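You operate a simulated robot arm through the tools that you are given. There is no shell and no other tool. Be economical: measure what you need, move in short steps, check, and stop when the job is done.

You run a simulated two-armed robot. Do the job below in one go: nothing can be reset, and whatever is moved stays where it is left.

TASK
Take the grey tray from the middle shelf behind the bin rack panel and leave it on the top of the wooden bench. Then take the white channel piece and put it on the small yellow chevron sign. Then count the green felt blocks on the top of the small table, then put as many of the small blue caps from the top of the small table on top of the carton there. The order counts.

Only the result counts: the job must be done as asked and must still hold three seconds after the hand-in. Knocking over, shifting, dropping, spilling or breaking anything else fails it. Lids that push on must go on centred and level and be pressed home; caps that screw on are set level and turned clockwise until they are tight.

THE ROBOT
Two 7-joint arms with fingered hands on one trunk, on a base that drives. Base frame: it is fixed to the floor where the robot stands at the start and does not move with it; the origin is under the middle of the robot, x ahead of it, y to its left, z up. Readings come in cm, degrees, newtons and seconds.
The left shoulder is at the start at [7, 13.2, 88.6], the right one opposite. With the tool pointing down near the work surface each hand reaches from about 10 to 60 cm from the robot's upright axis, wherever it stands, measured 20 degrees to its own side. Places, roughly: green felt block [-125, -125, 100]; small blue cap [-100, -75, 100]; small yellow chevron sign (22x22x2 cm) [0, 250, 90]; top of the wooden bench [-290, 140, 100]; white channel piece (11x5x3 cm) [-60, 260, 90]. Payload 2.3 kg a hand.
Tool frame (each hand has its own): the origin (TCP) lies between the finger pads and is the grasp point; the fingertips stand 2.5 cm ahead of it; z points along the fingers, y is the line along which they close. The gripper opens to 8.8 cm. The gripper's body begins 2.9 cm behind the TCP. The gripper is a hand of 3 fingers: y runs from the thumb to the fingers, the wrist lies at [-1.3, -9.7, -16.2] in the tool frame.
Orientation is that of the tool frame in the base frame, as a unit quaternion [x, y, z, w]. With the fingers straight down and the wrist toward the robot, the tool's x, y and z point along [0, 1, 0], [1, 0, 0] and [0, 0, -1] of the base frame.

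THE INTERFACE
- The arms move only by the tool drive_tool. It takes "left_commands", "right_commands" or both (then of equal length, played together; a hand with none holds still); each is one flat list of numbers, 6 for each row, row after row: the shift along the tool's x, y, z in cm, then the turn, a rotation vector about the tool's x, y, z in degrees. In form: [tx, ty, tz, ax, ay, az, tx, ty, tz, ax, ay, az, ...]. A call has 1 to 8 rows; each row shifts and turns the commanded pose from where the row before left it, along the tool's axes as they then stand. Each row takes 0.2 s and may step no farther than 5 cm and 8.6 degrees from the row before; otherwise, the whole call is refused. Where a pose cannot be reached the arm comes as near as it can. A force on the tool above 40 N (or 10 N above the force at the start of the call, whichever is more), or a blocked arm, ends the call early, and 0.2 s more pass. In this call time passes only in rows, and 0.2 s behind the last. The reply holds the time, the measured pose of the TCP, the force on the tool along the base axes, the opening and the grip force, in the units named above and with some noise, with the torque about the TCP (base axes, N m) and any sound that the robot's microphone picked up, and new pictures: "views" is both (left out), scene, wrist or none (wrist: the cameras of the hands that moved).
- Cameras (640 x 400 px; columns grow to the right, rows downward): "scene" is now at [11.73, 1.2, 118.88]; the picture's right is [0.28, -0.96, 0.00], its down [-0.79, -0.24, -0.56] and it looks along [0.54, 0.16, -0.83] (base axes); focal length 257 px, centre (320, 200). "left" rides on the left gripper at [-5.8, -8.5, -9.9] in its tool frame; the picture's right is [-0.67, -0.35, 0.66], its down [0.69, -0.63, 0.37] and it looks along [0.29, 0.69, 0.66] (tool axes); focal length 261 px, centre (320, 200). "right" rides on the right gripper at [5.8, -8.5, -9.9] in its tool frame; the picture's right is [-0.67, 0.35, -0.66], its down [-0.69, -0.63, 0.37] and it looks along [-0.29, 0.69, 0.66] (tool axes); focal length 261 px, centre (320, 200).
- slide_trunk(by): slides the trunk up (or, below 0, down) by that many cm; the arms and the scene camera ride with it, the base frame stays. It gives what a move gives, with no picture.
- steer(legs): drives the robot by 1 to 6 legs, each [ahead, left, turn to the left] in cm, cm and degrees, along the robot's own axes; the way and the turn of a leg run together, so that a leg with both is an arc; at most 150 cm and 180 degrees a leg. The arms and the cameras ride along, it lands a little off, and it stops where it bumps. It gives what a move gives, and a new picture of the scene camera.
- curl_fingers(index, middle, thumb_bend, thumb_turn, hand): sets how far each is bent, from 0 (flat) to 1 (curled in); at 0.3 the hand is open as for a grip, at 0.7 the pads meet at the TCP. One left out holds its place. A second passes; each finger stops where it meets its share of the squeeze, and holds until it gets a number again. It is the only way to open and close the hand. It gives what a move gives, with no picture; readings hold the bend of each and the force on the fingers (four entries, about 0 where the hand has none), thumb and palm. thumb_turn goes from beside the hand (0) to across from the fingers (1), as for a grip.
- aim_head(pan, tilt): turns the head with the scene camera to pan (to the left, within 86 degrees either way) and tilt (down, from -29 to 69), counted from straight ahead of the robot. It gives what a move gives, and a new picture of the scene camera.
- locate(camera, pixels): for up to 12 pixels [column, row] of the newest picture of that camera ("zoom" is the newest enlarged one), the place [x, y, z] in the base frame of the surface seen there, good to about 0.3 cm, but the place of the scene camera against the robot may be out by one fixed shift of up to 1.8 cm in any direction. No time passes.
- enlarge(camera, box): a new picture of the part [left, top, right, bottom] of that camera's present view, enlarged. No time passes.
- job_done(): hands the job in; it is judged then, once.

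Go step by step. Measure first, check grasps and placings, and put right what went wrong. The budget is 110 turns and 260 pictures, counting those below and the enlarged ones. Unless the task says otherwise, let go and move clear before handing in.

The tools are called after "Call:" as a command line: name --argument value ..., lists and objects as JSON in quotes. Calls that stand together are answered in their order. drive_tool: Moves the arms, as the interface text tells. Its arguments: {"type":"object","properties":{"left_commands":{"type":"array"},"right_commands":{"type":"array"},"views":{"type":"string","enum":["both","scene","wrist","none"]}},"required":[]} The other tools are called the same way: slide_trunk (by) slides the trunk up or down; curl_fingers (index, middle, thumb_bend, thumb_turn, hand) moves the fingers one by one; steer (legs) drives the base; aim_head (pan, tilt) turns the head that bears the scene camera; locate (camera, pixels) gives the place of the surface under pixels of a picture; enlarge (camera, box) takes an enlarged picture of a part of a camera's view; job_done () hands the job in.

At the start:

```text
clock: 0.0
left_tool_pos: [36.16, 23.61, 73.37]
left_ee_rot: [0.707, 0.707, -0.001, 0.001]
left_contact_force: [0.6, -0.2, 0.1]
left_wrist_torque: [0.01, 0.03, 0.03]
left_finger_gap: 8.73
left_grip_force: 0.0
left_shape: jaw
left_bend: [0.3, 0.3, 0.3, 0.98]
left_finger forces: [0.0, 0.1, 0.1, 0.0, 0.1, 0.0]
right_tool_pos: [37.5, -10.68, 77.94]
right_ee_rot: [0.707, 0.707, 0.0, -0.001]
right_contact_force: [-0.5, 0.2, 0.0]
right_wrist_torque: [-0.02, 0.0, -0.03]
right_finger_gap: 8.73
right_grip_force: 0.1
right_shape: jaw
right_bend: [0.3, 0.3, 0.3, 0.98]
right_finger forces: [0.1, 0.1, 0.0, 0.1, 0.1, 0.0]
trunk travel left (down, up): [-44.4, 39.6]
robot x, y, heading: [0.21, 0.18, 0.1]
head pan, tilt: [16.5, 55.7]
```

scene: 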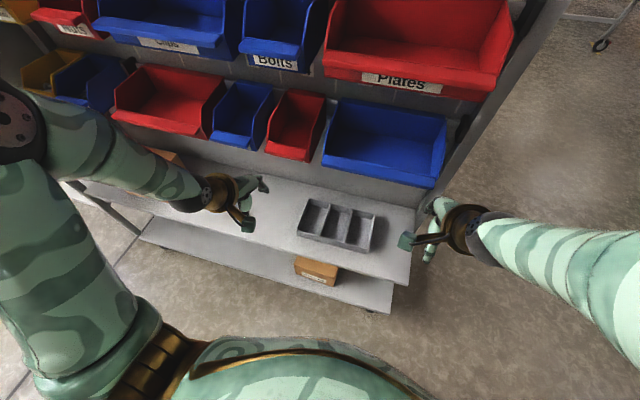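
right: 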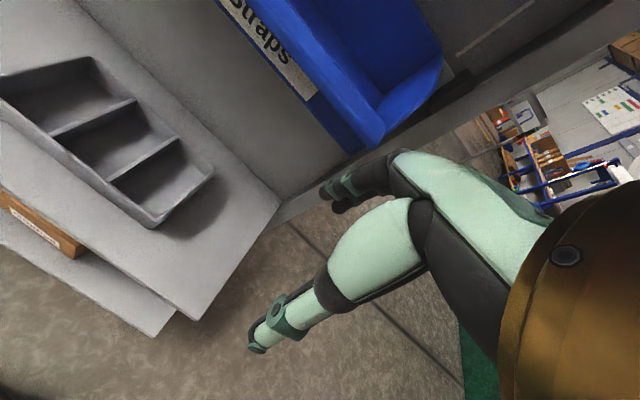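
left: 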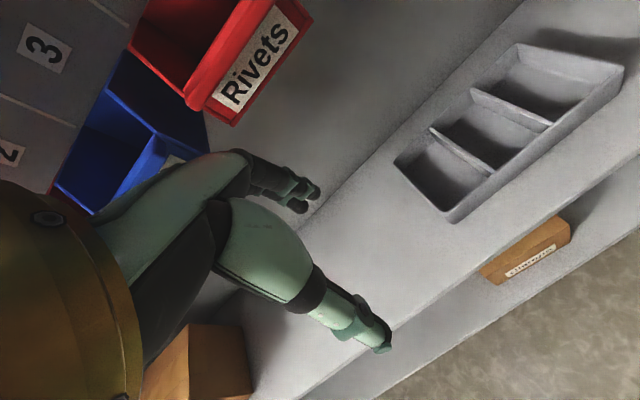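

The scene picture shows a grey tray at about (338,225) on a shelf under the bins. I'll measure it and look around with the head.

Call:
locate --camera "scene" --pixels '[[308, 200], [375, 215], [362, 250], [298, 235], [340, 225], [410, 280], [415, 210], [390, 310], [315, 272], [270, 130], [385, 140], [270, 235]]'

Call:
aim_head --pan 0 --tilt 20

```text
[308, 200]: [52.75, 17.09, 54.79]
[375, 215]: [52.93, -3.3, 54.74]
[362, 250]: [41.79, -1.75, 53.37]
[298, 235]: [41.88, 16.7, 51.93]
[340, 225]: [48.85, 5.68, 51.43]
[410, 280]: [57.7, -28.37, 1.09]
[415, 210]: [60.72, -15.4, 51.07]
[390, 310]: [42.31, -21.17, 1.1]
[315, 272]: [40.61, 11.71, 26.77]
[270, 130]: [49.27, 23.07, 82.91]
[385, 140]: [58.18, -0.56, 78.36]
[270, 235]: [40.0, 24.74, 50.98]
```

```text
clock: 1.0
left_tool_pos: [36.17, 23.62, 73.32]
left_ee_rot: [0.707, 0.707, -0.001, 0.0]
left_contact_force: [-0.3, -0.2, -0.6]
left_wrist_torque: [-0.01, -0.01, 0.01]
left_finger_gap: 8.76
left_grip_force: 0.1
left_shape: jaw
left_bend: [0.3, 0.3, 0.3, 0.98]
left_finger forces: [0.1, 0.1, 0.1, 0.0, 0.0, 0.0]
right_tool_pos: [37.44, -10.63, 78.09]
right_ee_rot: [0.707, 0.707, 0.0, 0.0]
right_contact_force: [-0.3, 0.5, -0.8]
right_wrist_torque: [0.0, -0.02, 0.0]
right_finger_gap: 8.78
right_grip_force: 0.0
right_shape: jaw
right_bend: [0.3, 0.3, 0.3, 0.98]
right_finger forces: [0.0, 0.0, 0.1, 0.1, 0.0, 0.0]
trunk travel left (down, up): [-44.4, 39.6]
robot x, y, heading: [-0.33, -0.22, 0.1]
head pan, tilt: [0.0, 20.0]
```

scene: 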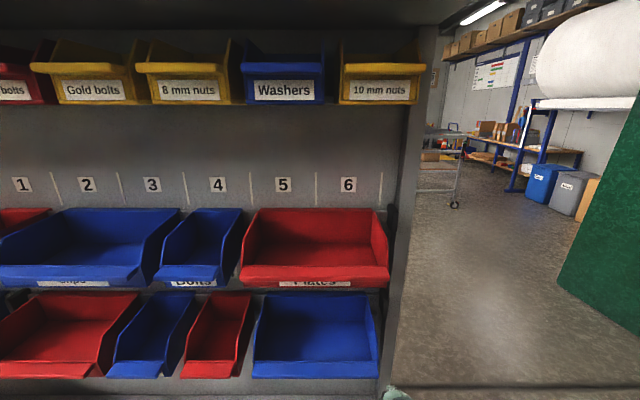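

The bin rack is ahead, with louvre panels. I'll look around before deciding which shelf is meant.

Call:
aim_head --pan 60 --tilt 20

Call:
aim_head --pan -60 --tilt 20

Call:
aim_head --pan 0 --tilt 65

```text
clock: 2.3
left_tool_pos: [36.0, 23.64, 73.26]
left_ee_rot: [0.707, 0.707, 0.0, -0.001]
left_contact_force: [0.2, -0.1, -0.4]
left_wrist_torque: [0.0, -0.05, -0.01]
left_finger_gap: 8.72
left_grip_force: 0.0
left_shape: jaw
left_bend: [0.3, 0.3, 0.3, 0.98]
left_finger forces: [0.0, 0.1, 0.1, 0.0, 0.0, 0.0]
right_tool_pos: [37.56, -10.66, 78.07]
right_ee_rot: [0.707, 0.707, 0.0, -0.001]
right_contact_force: [0.3, -0.9, -0.1]
right_wrist_torque: [-0.02, -0.04, 0.01]
right_finger_gap: 8.76
right_grip_force: 0.2
right_shape: jaw
right_bend: [0.3, 0.3, 0.3, 0.98]
right_finger forces: [0.0, 0.0, 0.0, 0.1, 0.0, 0.0]
trunk travel left (down, up): [-44.4, 39.6]
robot x, y, heading: [0.06, -0.12, 0.1]
head pan, tilt: [60.0, 20.0]
```

scene: 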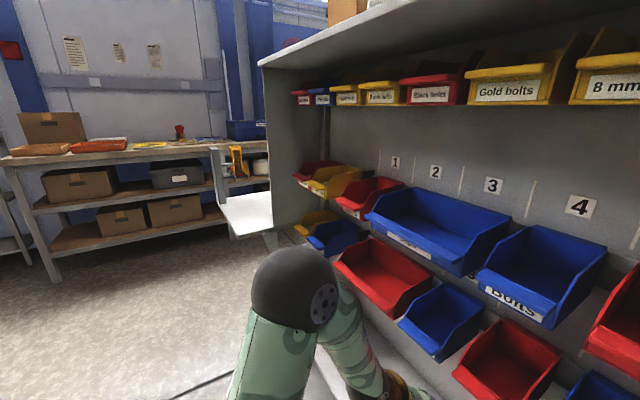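

```text
clock: 4.3
left_tool_pos: [36.17, 23.61, 73.29]
left_ee_rot: [0.707, 0.707, 0.0, 0.0]
left_contact_force: [-0.4, 0.8, -0.6]
left_wrist_torque: [0.03, 0.0, -0.02]
left_finger_gap: 8.78
left_grip_force: 0.1
left_shape: jaw
left_bend: [0.3, 0.3, 0.3, 0.98]
left_finger forces: [0.0, 0.1, 0.0, 0.0, 0.1, 0.0]
right_tool_pos: [37.49, -10.67, 77.94]
right_ee_rot: [0.707, 0.707, 0.0, 0.0]
right_contact_force: [-0.5, 0.2, -0.2]
right_wrist_torque: [0.05, 0.01, 0.02]
right_finger_gap: 8.78
right_grip_force: 0.0
right_shape: jaw
right_bend: [0.3, 0.3, 0.3, 0.98]
right_finger forces: [0.1, 0.0, 0.1, 0.0, 0.0, 0.1]
trunk travel left (down, up): [-44.4, 39.6]
robot x, y, heading: [0.19, -0.35, -0.2]
head pan, tilt: [-60.0, 20.0]
```

scene: 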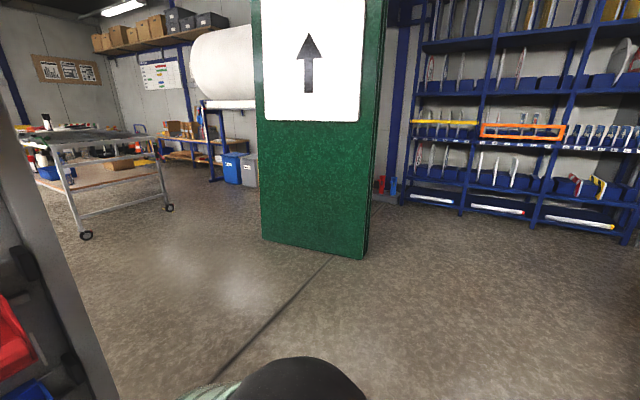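

```text
clock: 5.6
left_tool_pos: [36.16, 23.65, 73.39]
left_ee_rot: [0.707, 0.707, -0.001, 0.001]
left_contact_force: [0.7, 0.3, 0.7]
left_wrist_torque: [0.01, 0.02, 0.04]
left_finger_gap: 8.79
left_grip_force: 0.1
left_shape: jaw
left_bend: [0.3, 0.3, 0.3, 0.98]
left_finger forces: [0.0, 0.0, 0.0, 0.0, 0.1, 0.0]
right_tool_pos: [37.41, -10.62, 78.02]
right_ee_rot: [0.708, 0.707, 0.0, 0.0]
right_contact_force: [0.5, 1.0, -0.2]
right_wrist_torque: [0.01, 0.0, 0.02]
right_finger_gap: 8.76
right_grip_force: 0.1
right_shape: jaw
right_bend: [0.3, 0.3, 0.3, 0.98]
right_finger forces: [0.0, 0.0, 0.1, 0.0, 0.0, 0.0]
trunk travel left (down, up): [-44.4, 39.6]
robot x, y, heading: [-0.05, -0.14, 0.1]
head pan, tilt: [0.0, 65.0]
```

scene: 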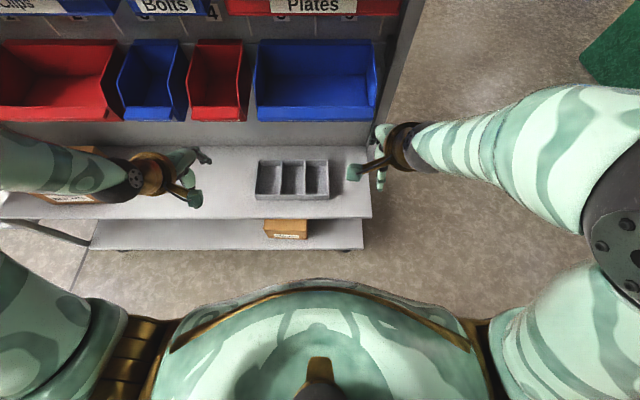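

There is a tray on the shelf below the bins. "Behind the panel" could also mean the rack's rear, so I'll measure the free room on the right for a look behind.

Call:
aim_head --pan -40 --tilt 35

```text
clock: 6.7
left_tool_pos: [36.1, 23.7, 73.24]
left_ee_rot: [0.707, 0.707, 0.0, 0.0]
left_contact_force: [-0.3, 1.6, -0.5]
left_wrist_torque: [0.02, 0.0, -0.03]
left_finger_gap: 8.74
left_grip_force: 0.0
left_shape: jaw
left_bend: [0.3, 0.3, 0.3, 0.98]
left_finger forces: [0.0, 0.0, 0.0, 0.1, 0.0, 0.1]
right_tool_pos: [37.59, -10.81, 78.0]
right_ee_rot: [0.708, 0.706, 0.0, 0.0]
right_contact_force: [-0.1, 0.9, -0.8]
right_wrist_torque: [0.0, -0.02, -0.02]
right_finger_gap: 8.78
right_grip_force: 0.0
right_shape: jaw
right_bend: [0.3, 0.3, 0.3, 0.98]
right_finger forces: [0.1, 0.1, 0.1, 0.0, 0.0, 0.1]
trunk travel left (down, up): [-44.4, 39.6]
robot x, y, heading: [-0.46, 0.05, 0.2]
head pan, tilt: [-40.0, 35.0]
```

scene: 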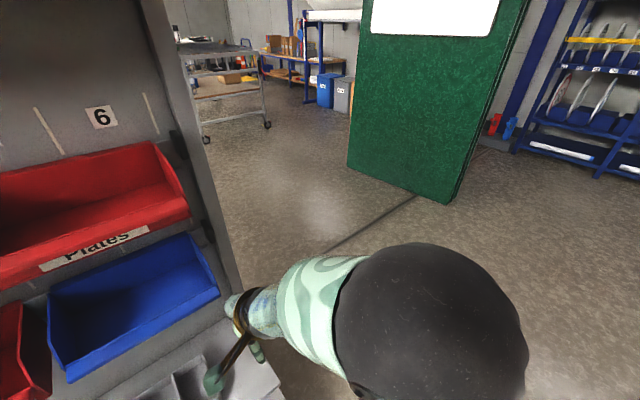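

Call:
locate --camera "scene" --pixels '[[350, 165], [447, 200], [265, 125], [235, 250], [180, 60], [205, 135], [430, 195], [180, 170], [225, 320]]'

```text
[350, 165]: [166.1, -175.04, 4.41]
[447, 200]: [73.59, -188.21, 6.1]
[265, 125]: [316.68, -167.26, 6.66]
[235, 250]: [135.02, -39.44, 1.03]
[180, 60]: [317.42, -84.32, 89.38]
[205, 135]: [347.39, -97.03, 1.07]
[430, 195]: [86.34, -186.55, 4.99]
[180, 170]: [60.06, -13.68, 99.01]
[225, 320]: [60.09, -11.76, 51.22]
```

The area right of the rack is open, so I'll drive round for a look at its rear.

Call:
steer --legs '[[-25, 0, 0], [0, -85, 0], [150, 0, 0], [30, 0, 0], [0, 0, 130]]'

Call:
aim_head --pan 0 --tilt 25

```text
clock: 26.6
left_tool_pos: [114.38, -70.08, 73.27]
left_ee_rot: [-0.336, 0.942, 0.0, 0.001]
left_contact_force: [0.1, 0.2, 0.4]
left_wrist_torque: [0.02, -0.01, -0.02]
left_finger_gap: 8.72
left_grip_force: 0.1
left_shape: jaw
left_bend: [0.3, 0.3, 0.3, 0.98]
left_finger forces: [0.1, 0.1, 0.0, 0.0, 0.0, 0.1]
right_tool_pos: [140.11, -47.42, 78.02]
right_ee_rot: [-0.335, 0.942, -0.001, 0.0]
right_contact_force: [0.3, 0.5, -0.6]
right_wrist_torque: [0.01, 0.03, 0.0]
right_finger_gap: 8.77
right_grip_force: 0.1
right_shape: jaw
right_bend: [0.3, 0.3, 0.3, 0.98]
right_finger forces: [0.1, 0.0, 0.1, 0.0, 0.0, 0.1]
trunk travel left (down, up): [-44.4, 39.6]
robot x, y, heading: [155.31, -83.23, 129.1]
head pan, tilt: [-40.0, 35.0]
```

scene: 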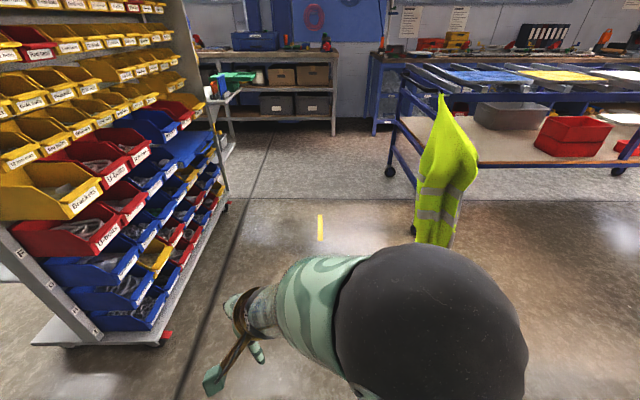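

```text
clock: 27.7
left_tool_pos: [114.42, -70.16, 73.35]
left_ee_rot: [-0.335, 0.942, 0.0, 0.001]
left_contact_force: [0.0, -0.1, 0.0]
left_wrist_torque: [0.0, 0.02, -0.01]
left_finger_gap: 8.74
left_grip_force: 0.1
left_shape: jaw
left_bend: [0.3, 0.3, 0.3, 0.98]
left_finger forces: [0.1, 0.0, 0.0, 0.0, 0.1, 0.1]
right_tool_pos: [140.14, -47.46, 78.09]
right_ee_rot: [-0.335, 0.942, 0.001, 0.0]
right_contact_force: [0.3, -0.4, 0.4]
right_wrist_torque: [0.04, 0.0, 0.03]
right_finger_gap: 8.76
right_grip_force: 0.1
right_shape: jaw
right_bend: [0.3, 0.3, 0.3, 0.98]
right_finger forces: [0.0, 0.0, 0.0, 0.0, 0.0, 0.0]
trunk travel left (down, up): [-44.4, 39.6]
robot x, y, heading: [155.29, -83.09, 129.4]
head pan, tilt: [0.0, 25.0]
```

scene: 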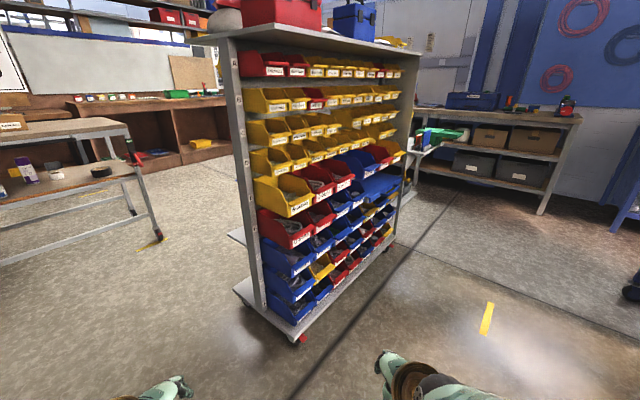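

The rear shows only bins, so the tray is the one on the shelf at z≈51 on the other side. I'm driving back so that it lies ahead and to the right.

Call:
steer --legs '[[0, 0, -129.3], [-150, 0, 0], [-20, 0, 0], [0, 103, 0], [15, 0, 0]]'

Call:
aim_head --pan -12 --tilt 55

```text
clock: 47.6
left_tool_pos: [37.88, 45.48, 73.35]
left_ee_rot: [0.71, 0.704, 0.001, 0.0]
left_contact_force: [-0.7, -0.5, 0.1]
left_wrist_torque: [0.03, 0.02, 0.05]
left_finger_gap: 8.74
left_grip_force: 0.1
left_shape: jaw
left_bend: [0.3, 0.3, 0.3, 0.98]
left_finger forces: [0.0, 0.0, 0.0, 0.1, 0.1, 0.1]
right_tool_pos: [38.92, 11.18, 78.03]
right_ee_rot: [0.71, 0.704, 0.001, 0.001]
right_contact_force: [-3.8, 0.1, 0.1]
right_wrist_torque: [-0.02, -0.07, 0.01]
right_finger_gap: 8.76
right_grip_force: 0.0
right_shape: jaw
right_bend: [0.3, 0.32, 0.3, 0.98]
right_finger forces: [0.0, 3.4, 0.0, 0.1, 0.0, 0.0]
trunk travel left (down, up): [-44.4, 39.6]
robot x, y, heading: [1.62, 22.28, -0.4]
head pan, tilt: [0.0, 25.0]
```

scene: 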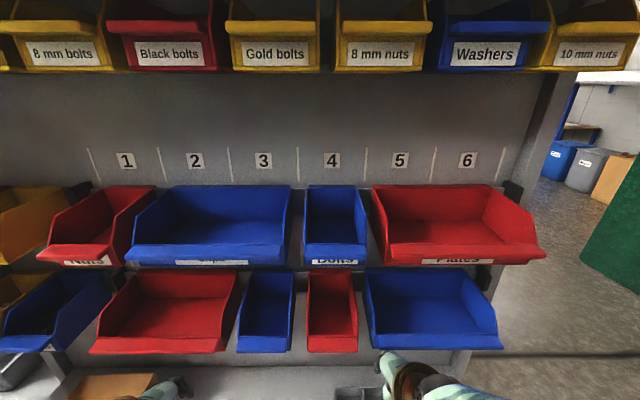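

```text
clock: 48.5
left_tool_pos: [37.89, 45.68, 73.39]
left_ee_rot: [0.71, 0.704, 0.0, -0.001]
left_contact_force: [0.0, 1.1, 0.9]
left_wrist_torque: [0.05, 0.03, 0.0]
left_finger_gap: 8.74
left_grip_force: 0.0
left_shape: jaw
left_bend: [0.3, 0.3, 0.3, 0.98]
left_finger forces: [0.1, 0.0, 0.0, 0.0, 0.0, 0.0]
right_tool_pos: [38.98, 11.37, 78.08]
right_ee_rot: [0.71, 0.704, 0.0, 0.0]
right_contact_force: [-3.6, -0.1, -0.3]
right_wrist_torque: [0.0, -0.02, -0.05]
right_finger_gap: 8.73
right_grip_force: 0.0
right_shape: jaw
right_bend: [0.3, 0.32, 0.3, 0.98]
right_finger forces: [0.0, 3.8, 0.1, 0.1, 0.0, 0.0]
trunk travel left (down, up): [-44.4, 39.6]
robot x, y, heading: [1.62, 22.13, -0.6]
head pan, tilt: [-12.0, 55.0]
```

scene: 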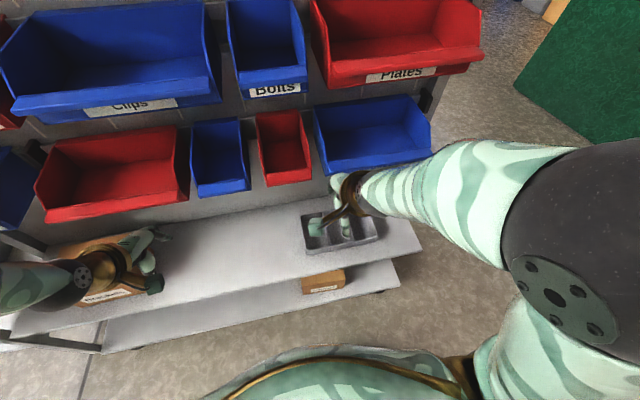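

The right fingers lightly touch the blue bin (3.6 N), so I'll back off 6 cm and measure again.

Call:
steer --legs '[[-7, 0, 0.5]]'

Call:
enlarge --camera "scene" --box '[160, 80, 480, 280]'

```text
clock: 49.5
left_tool_pos: [30.59, 45.87, 73.3]
left_ee_rot: [0.706, 0.708, 0.0, 0.0]
left_contact_force: [0.1, 1.0, 0.2]
left_wrist_torque: [0.02, -0.07, -0.03]
left_finger_gap: 8.77
left_grip_force: 0.1
left_shape: jaw
left_bend: [0.3, 0.3, 0.3, 0.98]
left_finger forces: [0.0, 0.0, 0.0, 0.0, 0.1, 0.1]
right_tool_pos: [32.09, 11.49, 77.96]
right_ee_rot: [0.707, 0.707, 0.0, -0.001]
right_contact_force: [0.0, -0.4, 0.0]
right_wrist_torque: [-0.04, -0.02, 0.03]
right_finger_gap: 8.75
right_grip_force: 0.2
right_shape: jaw
right_bend: [0.3, 0.3, 0.3, 0.98]
right_finger forces: [0.1, 0.0, 0.0, 0.1, 0.0, 0.0]
trunk travel left (down, up): [-44.4, 39.6]
robot x, y, heading: [-5.59, 22.24, 0.2]
head pan, tilt: [-12.0, 55.0]
```

scene: 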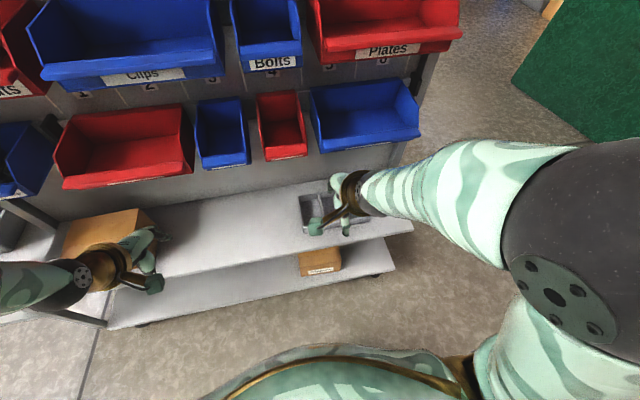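

```text
2.00 times, centred on (320, 180) of scene
```

zoom: 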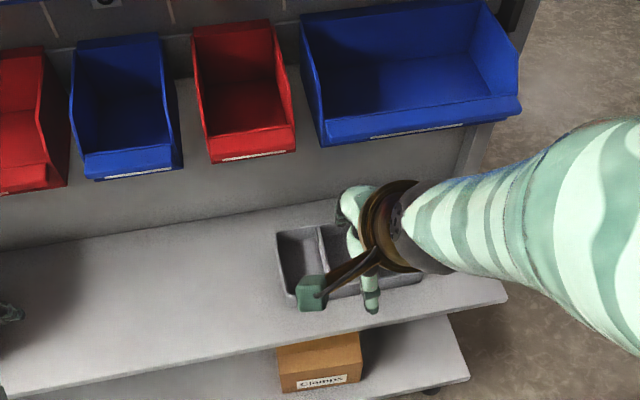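

I'll measure the bin lips and the tray's visible corners from the zoom, and take the right wrist view by turning the hand's yaw a little.

Call:
locate --camera "zoom" --pixels '[[280, 230], [325, 262], [330, 140], [520, 105], [255, 158], [150, 170], [320, 227], [420, 275], [292, 298], [250, 280]]'

Call:
drive_tool --right_commands '[0, 0, 0, 0, 0, 8, 0, 0, 0, 0, 0, 8, 0, 0, 0, 0, 0, 8, 0, 0, 0, 0, 0, 8]' --views "both"

```text
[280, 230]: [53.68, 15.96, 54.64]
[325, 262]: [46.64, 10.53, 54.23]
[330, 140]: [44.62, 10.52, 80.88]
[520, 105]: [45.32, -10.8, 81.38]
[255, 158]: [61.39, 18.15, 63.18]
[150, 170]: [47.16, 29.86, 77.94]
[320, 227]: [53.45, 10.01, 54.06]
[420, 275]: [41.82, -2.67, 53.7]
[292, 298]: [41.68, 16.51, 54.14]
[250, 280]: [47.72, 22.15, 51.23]
```

```text
clock: 50.5
left_tool_pos: [30.72, 45.95, 73.37]
left_ee_rot: [0.706, 0.708, 0.0, 0.0]
left_contact_force: [-0.8, -1.0, 0.4]
left_wrist_torque: [-0.03, 0.01, -0.02]
left_finger_gap: 8.77
left_grip_force: 0.1
left_shape: jaw
left_bend: [0.3, 0.3, 0.3, 0.98]
left_finger forces: [0.0, 0.0, 0.0, 0.0, 0.0, 0.0]
right_tool_pos: [31.69, 12.06, 77.84]
right_ee_rot: [0.825, 0.565, -0.007, -0.014]
right_contact_force: [0.4, -0.1, -0.4]
right_wrist_torque: [0.0, 0.03, 0.01]
right_finger_gap: 8.77
right_grip_force: 0.1
right_shape: jaw
right_bend: [0.3, 0.3, 0.3, 0.98]
right_finger forces: [0.0, 0.1, 0.0, 0.1, 0.0, 0.0]
right hand out of reach, approached as far as the arm can: row 1, 2
trunk travel left (down, up): [-44.4, 39.6]
robot x, y, heading: [-5.8, 22.08, 0.2]
head pan, tilt: [-12.0, 55.0]
```

scene: 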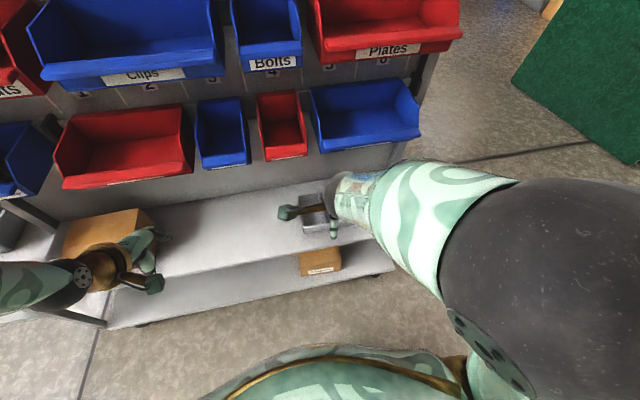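
right: 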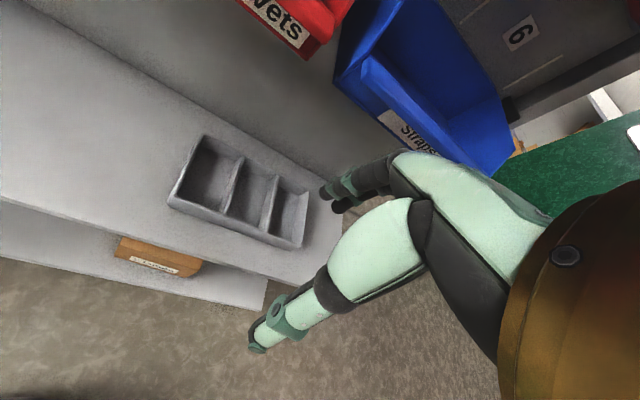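

The right wrist picture shows the tray clearly (165–310, 130–250). I'll locate it with that camera, which has no fixed shift.

Call:
locate --camera "right" --pixels '[[198, 136], [169, 202], [301, 246], [311, 190], [242, 158], [227, 214], [277, 178], [268, 232], [255, 195], [120, 150], [270, 275]]'

Call:
drive_tool --left_commands '[0, -4, -2, 0, 0, 0, 0, -4, -2, 0, 0, 0, 0, -4, -2, 0, 0, 0, 0, 0, -3, 0, 0, 0, 0, 0, -3, 0, 0, 0]' --right_commands '[0, -3, 0, 0, 0, -8, 0, 0, 0, 0, 0, -8, 0, 0, 0, 0, 0, -8, 0, 0, 0, 0, 0, -8, 0, 0, 0, 0, 0, -8]' --views "none"

```text
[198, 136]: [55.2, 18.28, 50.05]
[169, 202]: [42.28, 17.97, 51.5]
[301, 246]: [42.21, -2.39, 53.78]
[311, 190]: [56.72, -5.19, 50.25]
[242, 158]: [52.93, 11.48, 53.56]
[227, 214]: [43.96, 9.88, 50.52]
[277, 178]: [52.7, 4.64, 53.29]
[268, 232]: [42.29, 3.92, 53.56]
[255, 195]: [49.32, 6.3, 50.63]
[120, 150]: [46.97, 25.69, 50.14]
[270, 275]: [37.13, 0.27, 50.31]
```

```text
clock: 51.7
left_tool_pos: [27.78, 46.0, 81.3]
left_ee_rot: [0.707, 0.707, 0.002, 0.0]
left_contact_force: [0.2, 0.4, -0.5]
left_wrist_torque: [-0.01, -0.02, 0.0]
left_finger_gap: 8.77
left_grip_force: 0.0
left_shape: jaw
left_bend: [0.3, 0.3, 0.3, 0.98]
left_finger forces: [0.1, 0.0, 0.0, 0.1, 0.0, 0.1]
left hand out of reach, approached as far as the arm can: row 1, 2, 3, 4
right_tool_pos: [28.94, 12.93, 77.83]
right_ee_rot: [0.581, 0.814, 0.002, -0.017]
right_contact_force: [0.2, 0.6, 0.7]
right_wrist_torque: [0.02, 0.0, 0.01]
right_finger_gap: 8.77
right_grip_force: 0.1
right_shape: jaw
right_bend: [0.3, 0.3, 0.3, 0.98]
right_finger forces: [0.0, 0.0, 0.0, 0.1, 0.0, 0.1]
trunk travel left (down, up): [-44.4, 39.6]
robot x, y, heading: [-5.81, 22.14, 0.3]
head pan, tilt: [-12.0, 55.0]
```

True tray by wrist camera: rim z≈53.6, shelf z≈50.3, dividers near y≈10.5 and 4.2. I'm turning the right hand so that it closes along base y and checking the reach.

Call:
drive_tool --right_commands '[0, 0, 0, 0, 0, -8.5, 0, 0, 0, 0, 0, -8.5, 0, 0, 0, 0, 0, -8.5, 0, 0, 0, 0, 0, -8.5, 0, 0, 0, 0, 0, -8.5, 0, 0, 0, 0, 0, -8.5, 0, 0, 0, 0, 0, -8.5, 0, 0, 0, 0, 0, -8.5]' --views "wrist"

Call:
slide_trunk --by -8

```text
clock: 53.5
left_tool_pos: [27.82, 46.24, 81.35]
left_ee_rot: [0.706, 0.708, 0.0, 0.0]
left_contact_force: [-0.2, -0.5, 0.7]
left_wrist_torque: [0.0, -0.01, -0.01]
left_finger_gap: 8.75
left_grip_force: 0.1
left_shape: jaw
left_bend: [0.3, 0.3, 0.3, 0.98]
left_finger forces: [0.0, 0.0, 0.0, 0.0, 0.0, 0.1]
right_tool_pos: [28.89, 13.19, 77.84]
right_ee_rot: [0.025, 1.0, 0.009, -0.013]
right_contact_force: [-0.1, 0.1, 0.7]
right_wrist_torque: [0.01, -0.01, 0.0]
right_finger_gap: 8.78
right_grip_force: 0.1
right_shape: jaw
right_bend: [0.3, 0.3, 0.3, 0.98]
right_finger forces: [0.0, 0.0, 0.1, 0.1, 0.1, 0.0]
trunk travel left (down, up): [-44.4, 39.6]
robot x, y, heading: [-5.31, 22.19, 0.0]
head pan, tilt: [-12.0, 55.0]
```

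right: 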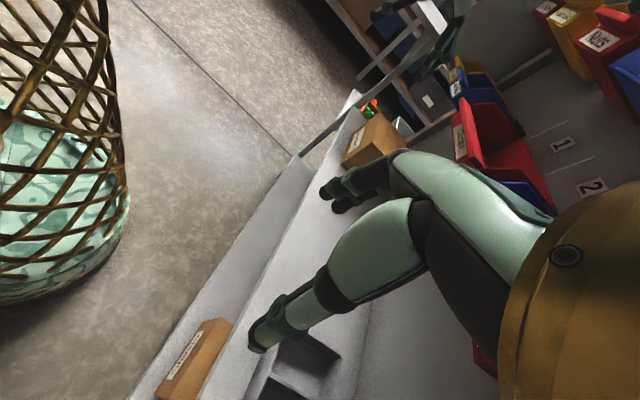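

```text
clock: 54.7
left_tool_pos: [27.75, 46.12, 73.31]
left_ee_rot: [0.707, 0.708, 0.0, 0.0]
left_contact_force: [-0.6, 0.2, -0.4]
left_wrist_torque: [0.01, 0.06, -0.02]
left_finger_gap: 8.76
left_grip_force: 0.0
left_shape: jaw
left_bend: [0.3, 0.3, 0.3, 0.98]
left_finger forces: [0.0, 0.1, 0.0, 0.1, 0.0, 0.1]
right_tool_pos: [28.85, 13.22, 69.76]
right_ee_rot: [0.027, 0.999, 0.009, -0.014]
right_contact_force: [-0.3, -0.1, 0.0]
right_wrist_torque: [0.01, 0.02, 0.02]
right_finger_gap: 8.75
right_grip_force: 0.0
right_shape: jaw
right_bend: [0.3, 0.3, 0.3, 0.98]
right_finger forces: [0.0, 0.0, 0.0, 0.0, 0.1, 0.0]
trunk travel left (down, up): [-36.4, 47.6]
robot x, y, heading: [-5.68, 22.41, 0.1]
head pan, tilt: [-12.0, 55.0]
```

Orientation is right. I'll lower the trunk so the forearm passes below the bins, then move in over the tray.

Call:
slide_trunk --by -7.5

Call:
drive_tool --right_commands '[-4, -1.2, 0, 0, 0, 0, -4, -1.2, 0, 0, 0, 0, -4, -1.2, 0, 0, 0, 0, -4, -1.2, 0, 0, 0, 0, -3, -1.2, 0, 0, 0, -1.5]' --views "both"

```text
clock: 55.8
left_tool_pos: [27.86, 46.12, 65.85]
left_ee_rot: [0.707, 0.708, 0.001, 0.0]
left_contact_force: [0.0, 0.6, -0.1]
left_wrist_torque: [-0.02, 0.05, 0.04]
left_finger_gap: 8.77
left_grip_force: 0.1
left_shape: jaw
left_bend: [0.3, 0.3, 0.3, 0.98]
left_finger forces: [0.0, 0.0, 0.0, 0.0, 0.0, 0.0]
right_tool_pos: [28.91, 13.09, 62.32]
right_ee_rot: [0.027, 1.0, 0.009, -0.013]
right_contact_force: [-0.9, -0.3, 0.0]
right_wrist_torque: [0.01, 0.01, 0.04]
right_finger_gap: 8.79
right_grip_force: 0.0
right_shape: jaw
right_bend: [0.3, 0.3, 0.3, 0.98]
right_finger forces: [0.0, 0.0, 0.0, 0.0, 0.0, 0.0]
trunk travel left (down, up): [-28.9, 55.1]
robot x, y, heading: [-5.21, 22.15, -0.0]
head pan, tilt: [-12.0, 55.0]
```

```text
clock: 57.0
left_tool_pos: [27.52, 46.18, 65.95]
left_ee_rot: [0.706, 0.708, 0.002, 0.001]
left_contact_force: [-0.3, -0.1, 0.4]
left_wrist_torque: [-0.02, -0.02, -0.01]
left_finger_gap: 8.77
left_grip_force: 0.0
left_shape: jaw
left_bend: [0.3, 0.3, 0.3, 0.98]
left_finger forces: [0.0, 0.0, 0.0, 0.0, 0.1, 0.1]
right_tool_pos: [43.22, 6.53, 61.82]
right_ee_rot: [0.019, 1.0, 0.009, -0.013]
right_contact_force: [0.0, -1.0, -0.2]
right_wrist_torque: [0.01, 0.01, -0.03]
right_finger_gap: 8.78
right_grip_force: 0.1
right_shape: jaw
right_bend: [0.3, 0.3, 0.3, 0.98]
right_finger forces: [0.0, 0.0, 0.1, 0.0, 0.0, 0.0]
right hand out of reach, approached as far as the arm can: row 4, 5
trunk travel left (down, up): [-28.9, 55.1]
robot x, y, heading: [-5.52, 22.04, 0.1]
head pan, tilt: [-12.0, 55.0]
```

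scene: 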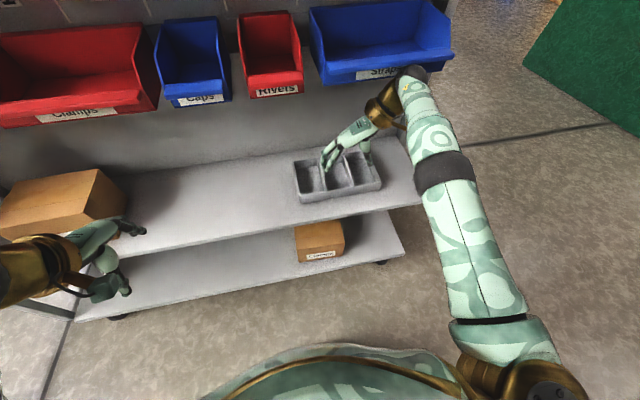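
right: 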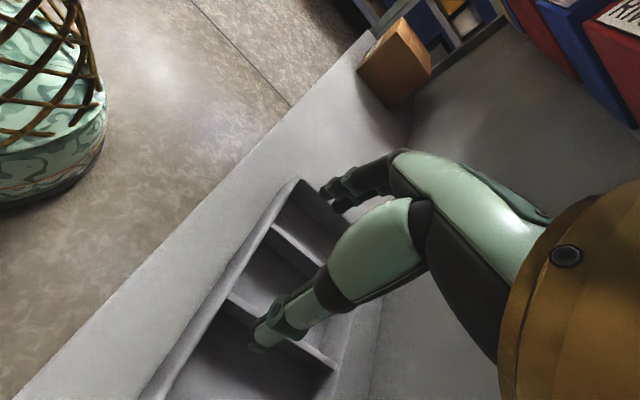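

The hand hangs just over the tray and the arm is at its reach. I'll measure the dividers with the wrist camera, then drive ahead a few cm.

Call:
locate --camera "right" --pixels '[[272, 226], [295, 245], [229, 295], [315, 352], [299, 181], [180, 340], [365, 330], [350, 345], [335, 366]]'

Call:
steer --legs '[[5, 0, 0]]'

Call:
drive_tool --right_commands '[0, 0, 0.5, 0, 0, 0]' --views "both"

```text
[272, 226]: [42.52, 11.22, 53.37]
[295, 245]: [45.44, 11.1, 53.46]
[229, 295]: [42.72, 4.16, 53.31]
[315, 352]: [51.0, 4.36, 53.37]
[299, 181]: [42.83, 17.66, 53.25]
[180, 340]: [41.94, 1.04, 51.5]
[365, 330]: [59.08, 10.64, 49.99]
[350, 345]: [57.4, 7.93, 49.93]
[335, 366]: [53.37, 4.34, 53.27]
```

```text
clock: 57.8
left_tool_pos: [28.1, 46.09, 66.09]
left_ee_rot: [0.71, 0.704, 0.002, 0.005]
left_contact_force: [0.2, 0.2, -0.1]
left_wrist_torque: [0.02, 0.03, -0.02]
left_finger_gap: 8.76
left_grip_force: 0.0
left_shape: jaw
left_bend: [0.3, 0.3, 0.3, 0.98]
left_finger forces: [0.1, 0.0, 0.0, 0.0, 0.0, 0.1]
right_tool_pos: [43.46, 6.28, 62.01]
right_ee_rot: [0.024, 1.0, 0.008, -0.011]
right_contact_force: [0.0, 0.3, 0.6]
right_wrist_torque: [0.0, 0.01, -0.05]
right_finger_gap: 8.79
right_grip_force: 0.1
right_shape: jaw
right_bend: [0.3, 0.3, 0.3, 0.98]
right_finger forces: [0.0, 0.0, 0.1, 0.0, 0.0, 0.1]
trunk travel left (down, up): [-28.9, 55.1]
robot x, y, heading: [-4.36, 22.43, -0.3]
head pan, tilt: [-12.0, 55.0]
stopped in leg 1: the robot was blocked; the commanded pose is now the measured one
```

scene: 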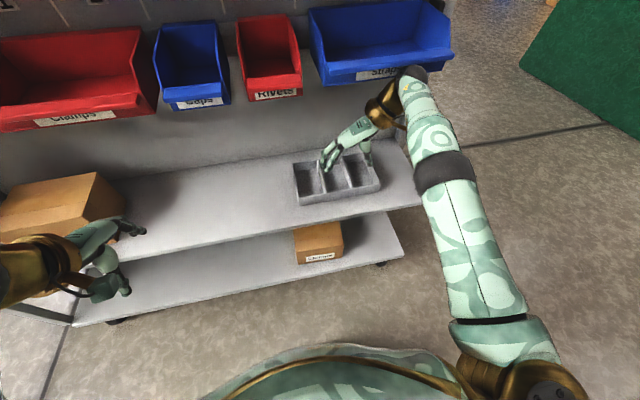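

```text
clock: 58.2
left_tool_pos: [28.06, 46.17, 66.18]
left_ee_rot: [0.709, 0.705, 0.003, 0.005]
left_contact_force: [0.4, 0.5, -0.3]
left_wrist_torque: [0.02, 0.0, 0.03]
left_finger_gap: 8.77
left_grip_force: 0.1
left_shape: jaw
left_bend: [0.3, 0.3, 0.3, 0.98]
left_finger forces: [0.0, 0.0, 0.0, 0.0, 0.0, 0.0]
right_tool_pos: [43.47, 6.26, 61.58]
right_ee_rot: [0.024, 1.0, 0.008, -0.01]
right_contact_force: [0.3, -0.4, 0.2]
right_wrist_torque: [0.02, 0.01, 0.01]
right_finger_gap: 8.8
right_grip_force: 0.1
right_shape: jaw
right_bend: [0.3, 0.3, 0.3, 0.98]
right_finger forces: [0.1, 0.0, 0.0, 0.0, 0.0, 0.1]
trunk travel left (down, up): [-28.9, 55.1]
robot x, y, heading: [-4.52, 22.01, -0.4]
head pan, tilt: [-12.0, 55.0]
```

scene: 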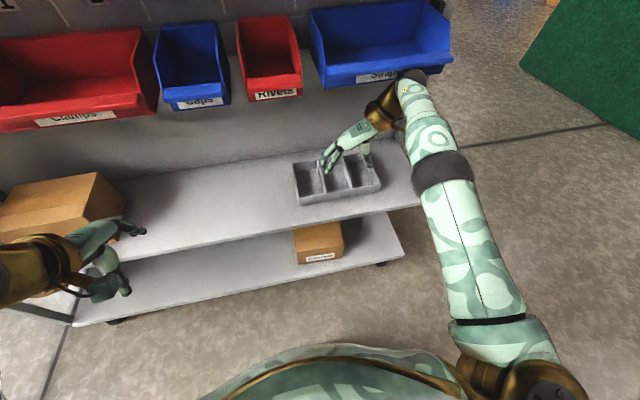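
right: 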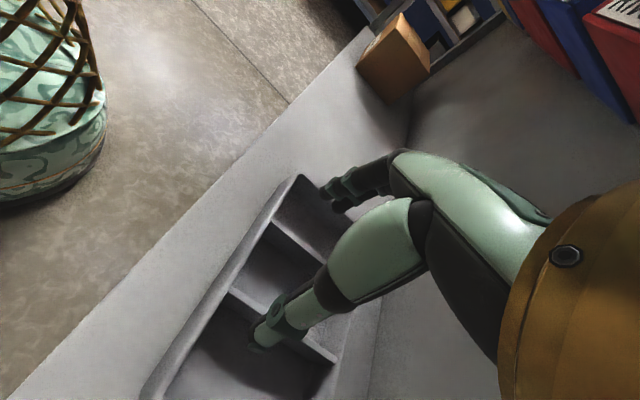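

The wrist link probably touched the bin lip above. Dividers are at y≈11.15 and 4.3 (centre 7.7), so I'll lower the hand to just above the rim, shift y, and then drive ahead.

Call:
drive_tool --right_commands '[0, 0.7, 2, 0, 0, 0, 0, 0.7, 2.3, 0, 0, 0]' --views "none"

Call:
steer --legs '[[4.7, 0, 0.3]]'

Call:
drive_tool --right_commands '[0, 0, 0.2, 0, 0, 0]' --views "wrist"

```text
clock: 58.8
left_tool_pos: [28.66, 46.1, 65.89]
left_ee_rot: [0.708, 0.707, -0.001, 0.0]
left_contact_force: [0.4, 0.3, 0.2]
left_wrist_torque: [0.01, -0.01, -0.02]
left_finger_gap: 8.79
left_grip_force: 0.0
left_shape: jaw
left_bend: [0.3, 0.3, 0.3, 0.98]
left_finger forces: [0.0, 0.0, 0.1, 0.0, 0.0, 0.1]
right_tool_pos: [44.09, 7.77, 56.64]
right_ee_rot: [0.022, 1.0, 0.009, -0.018]
right_contact_force: [-1.0, -0.3, 0.6]
right_wrist_torque: [0.0, -0.01, 0.0]
right_finger_gap: 8.75
right_grip_force: 0.0
right_shape: jaw
right_bend: [0.3, 0.3, 0.3, 0.98]
right_finger forces: [0.1, 0.1, 0.0, 0.0, 0.0, 0.0]
trunk travel left (down, up): [-28.9, 55.1]
robot x, y, heading: [-4.89, 22.39, -0.2]
head pan, tilt: [-12.0, 55.0]
```

```text
clock: 59.7
left_tool_pos: [33.26, 46.14, 65.79]
left_ee_rot: [0.707, 0.707, -0.001, 0.0]
left_contact_force: [0.2, -0.4, 0.6]
left_wrist_torque: [0.0, 0.0, 0.01]
left_finger_gap: 8.78
left_grip_force: 0.0
left_shape: jaw
left_bend: [0.3, 0.3, 0.3, 0.98]
left_finger forces: [0.1, 0.0, 0.0, 0.0, 0.0, 0.1]
right_tool_pos: [48.73, 7.96, 56.72]
right_ee_rot: [0.02, 1.0, 0.009, -0.016]
right_contact_force: [0.1, 0.7, 0.4]
right_wrist_torque: [-0.01, 0.02, 0.01]
right_finger_gap: 8.76
right_grip_force: 0.0
right_shape: jaw
right_bend: [0.3, 0.3, 0.3, 0.98]
right_finger forces: [0.0, 0.1, 0.0, 0.0, 0.0, 0.0]
trunk travel left (down, up): [-28.9, 55.1]
robot x, y, heading: [-0.56, 22.49, 0.1]
head pan, tilt: [-12.0, 55.0]
```

scene: 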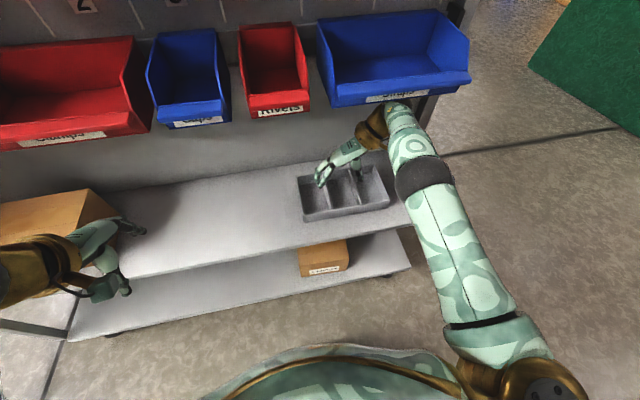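

```text
clock: 60.1
left_tool_pos: [33.34, 46.19, 65.85]
left_ee_rot: [0.707, 0.707, 0.0, 0.001]
left_contact_force: [0.4, -0.2, -0.4]
left_wrist_torque: [0.02, 0.02, 0.02]
left_finger_gap: 8.76
left_grip_force: 0.0
left_shape: jaw
left_bend: [0.3, 0.3, 0.3, 0.98]
left_finger forces: [0.0, 0.0, 0.1, 0.0, 0.1, 0.0]
right_tool_pos: [48.75, 8.01, 56.38]
right_ee_rot: [0.02, 1.0, 0.01, -0.016]
right_contact_force: [-0.3, -0.4, 0.4]
right_wrist_torque: [-0.01, 0.01, 0.02]
right_finger_gap: 8.75
right_grip_force: 0.0
right_shape: jaw
right_bend: [0.3, 0.3, 0.3, 0.98]
right_finger forces: [0.0, 0.0, 0.0, 0.0, 0.1, 0.0]
trunk travel left (down, up): [-28.9, 55.1]
robot x, y, heading: [-0.06, 22.11, 0.1]
head pan, tilt: [-12.0, 55.0]
```

right: 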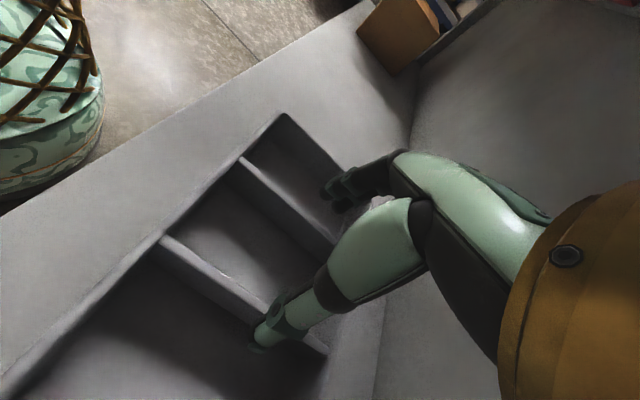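

The tray looks undisturbed. I'll remeasure the dividers against the TCP at (48.75, 8.0).

Call:
locate --camera "right" --pixels '[[242, 160], [300, 212], [165, 239], [300, 338], [282, 115], [260, 340], [325, 190]]'

Call:
enlarge --camera "right" --box '[200, 120, 440, 380]'

```text
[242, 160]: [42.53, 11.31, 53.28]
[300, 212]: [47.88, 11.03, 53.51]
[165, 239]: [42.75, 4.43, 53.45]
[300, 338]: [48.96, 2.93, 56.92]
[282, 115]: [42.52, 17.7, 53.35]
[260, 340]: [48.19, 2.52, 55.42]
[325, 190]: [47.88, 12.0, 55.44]
```

```text
1.54 times, centred on (320, 250) of right
```

zoom: 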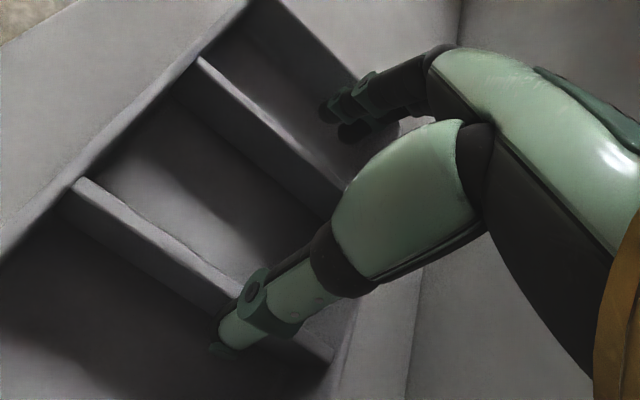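

The divider centre is at y≈7.8 and the fingers straddle both. I'll lower 2.7 cm.

Call:
drive_tool --right_commands '[0, -0.15, 0.9, 0, 0, 0, 0, 0, 0.9, 0, 0, 0, 0, 0, 0.8, 0, 0, 0]' --views "wrist"

```text
clock: 60.9
left_tool_pos: [33.28, 46.19, 65.86]
left_ee_rot: [0.707, 0.707, 0.001, 0.001]
left_contact_force: [-1.0, 0.2, 1.1]
left_wrist_torque: [-0.01, 0.02, -0.02]
left_finger_gap: 8.75
left_grip_force: 0.1
left_shape: jaw
left_bend: [0.3, 0.3, 0.3, 0.98]
left_finger forces: [0.0, 0.1, 0.1, 0.1, 0.0, 0.0]
right_tool_pos: [48.7, 7.79, 53.92]
right_ee_rot: [0.02, 1.0, 0.009, -0.015]
right_contact_force: [-1.0, -0.2, -1.1]
right_wrist_torque: [0.01, -0.03, 0.01]
right_finger_gap: 8.77
right_grip_force: 0.0
right_shape: jaw
right_bend: [0.3, 0.3, 0.3, 0.98]
right_finger forces: [0.1, 0.0, 0.0, 0.0, 0.1, 0.1]
trunk travel left (down, up): [-28.9, 55.1]
robot x, y, heading: [0.19, 21.97, 0.2]
head pan, tilt: [-12.0, 55.0]
```

right: 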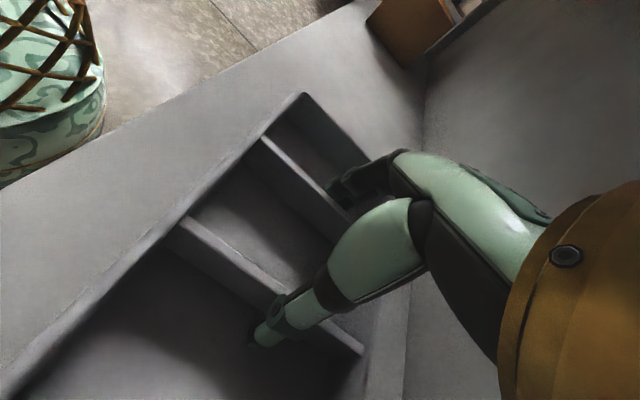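

No contact and both fingers straddle the dividers, so I'll close.

Call:
curl_fingers --hand "right" --index 0.7 --middle 0.7 --thumb_bend 0.7

Call:
drive_tool --right_commands '[0, 0, -0.4, 0, 0, 0, 0, 0, -0.4, 0, 0, 0]' --views "both"

```text
clock: 61.9
left_tool_pos: [33.24, 46.23, 65.82]
left_ee_rot: [0.706, 0.708, 0.001, 0.0]
left_contact_force: [0.1, 0.5, -0.4]
left_wrist_torque: [0.01, 0.0, 0.02]
left_finger_gap: 8.76
left_grip_force: 0.1
left_shape: jaw
left_bend: [0.3, 0.3, 0.3, 0.98]
left_finger forces: [0.0, 0.1, 0.1, 0.0, 0.0, 0.1]
right_tool_pos: [48.6, 7.82, 53.89]
right_ee_rot: [0.02, 1.0, 0.01, -0.016]
right_contact_force: [-0.2, 1.5, 3.5]
right_wrist_torque: [0.27, -0.03, 0.02]
right_finger_gap: 6.95
right_grip_force: 20.9
right_shape: fingers
right_bend: [0.36, 0.44, 0.38, 0.96]
right_finger forces: [13.1, 8.9, 0.0, 0.1, 20.0, 0.0]
trunk travel left (down, up): [-28.9, 55.1]
robot x, y, heading: [0.04, 22.21, -0.3]
head pan, tilt: [-12.0, 55.0]
```

```text
clock: 62.5
left_tool_pos: [33.35, 46.14, 65.8]
left_ee_rot: [0.707, 0.707, 0.001, -0.001]
left_contact_force: [0.3, -0.3, 0.1]
left_wrist_torque: [0.0, 0.01, 0.01]
left_finger_gap: 8.77
left_grip_force: 0.0
left_shape: jaw
left_bend: [0.3, 0.3, 0.3, 0.98]
left_finger forces: [0.1, 0.0, 0.0, 0.1, 0.0, 0.0]
right_tool_pos: [48.53, 7.62, 54.64]
right_ee_rot: [0.021, 1.0, 0.009, -0.017]
right_contact_force: [0.1, 0.7, -1.5]
right_wrist_torque: [0.03, -0.01, -0.03]
right_finger_gap: 6.95
right_grip_force: 20.3
right_shape: fingers
right_bend: [0.36, 0.45, 0.38, 0.96]
right_finger forces: [11.7, 8.5, 0.1, 0.1, 20.8, 0.1]
trunk travel left (down, up): [-28.9, 55.1]
robot x, y, heading: [0.0, 22.11, 0.4]
head pan, tilt: [-12.0, 55.0]
```

scene: 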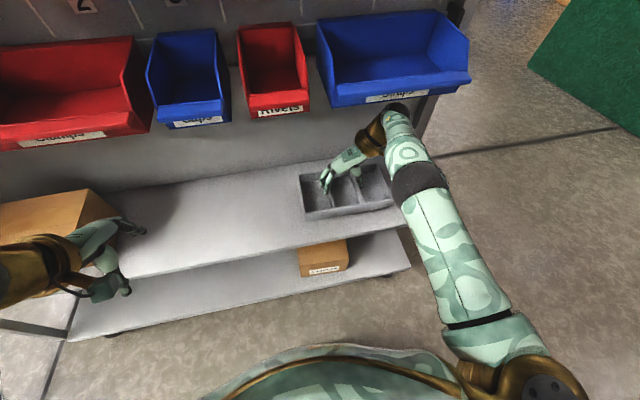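
right: 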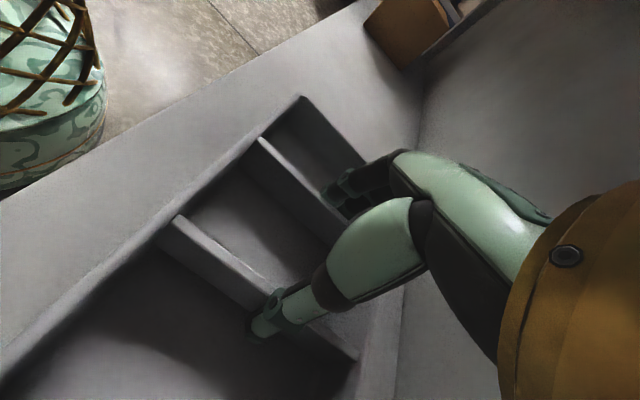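

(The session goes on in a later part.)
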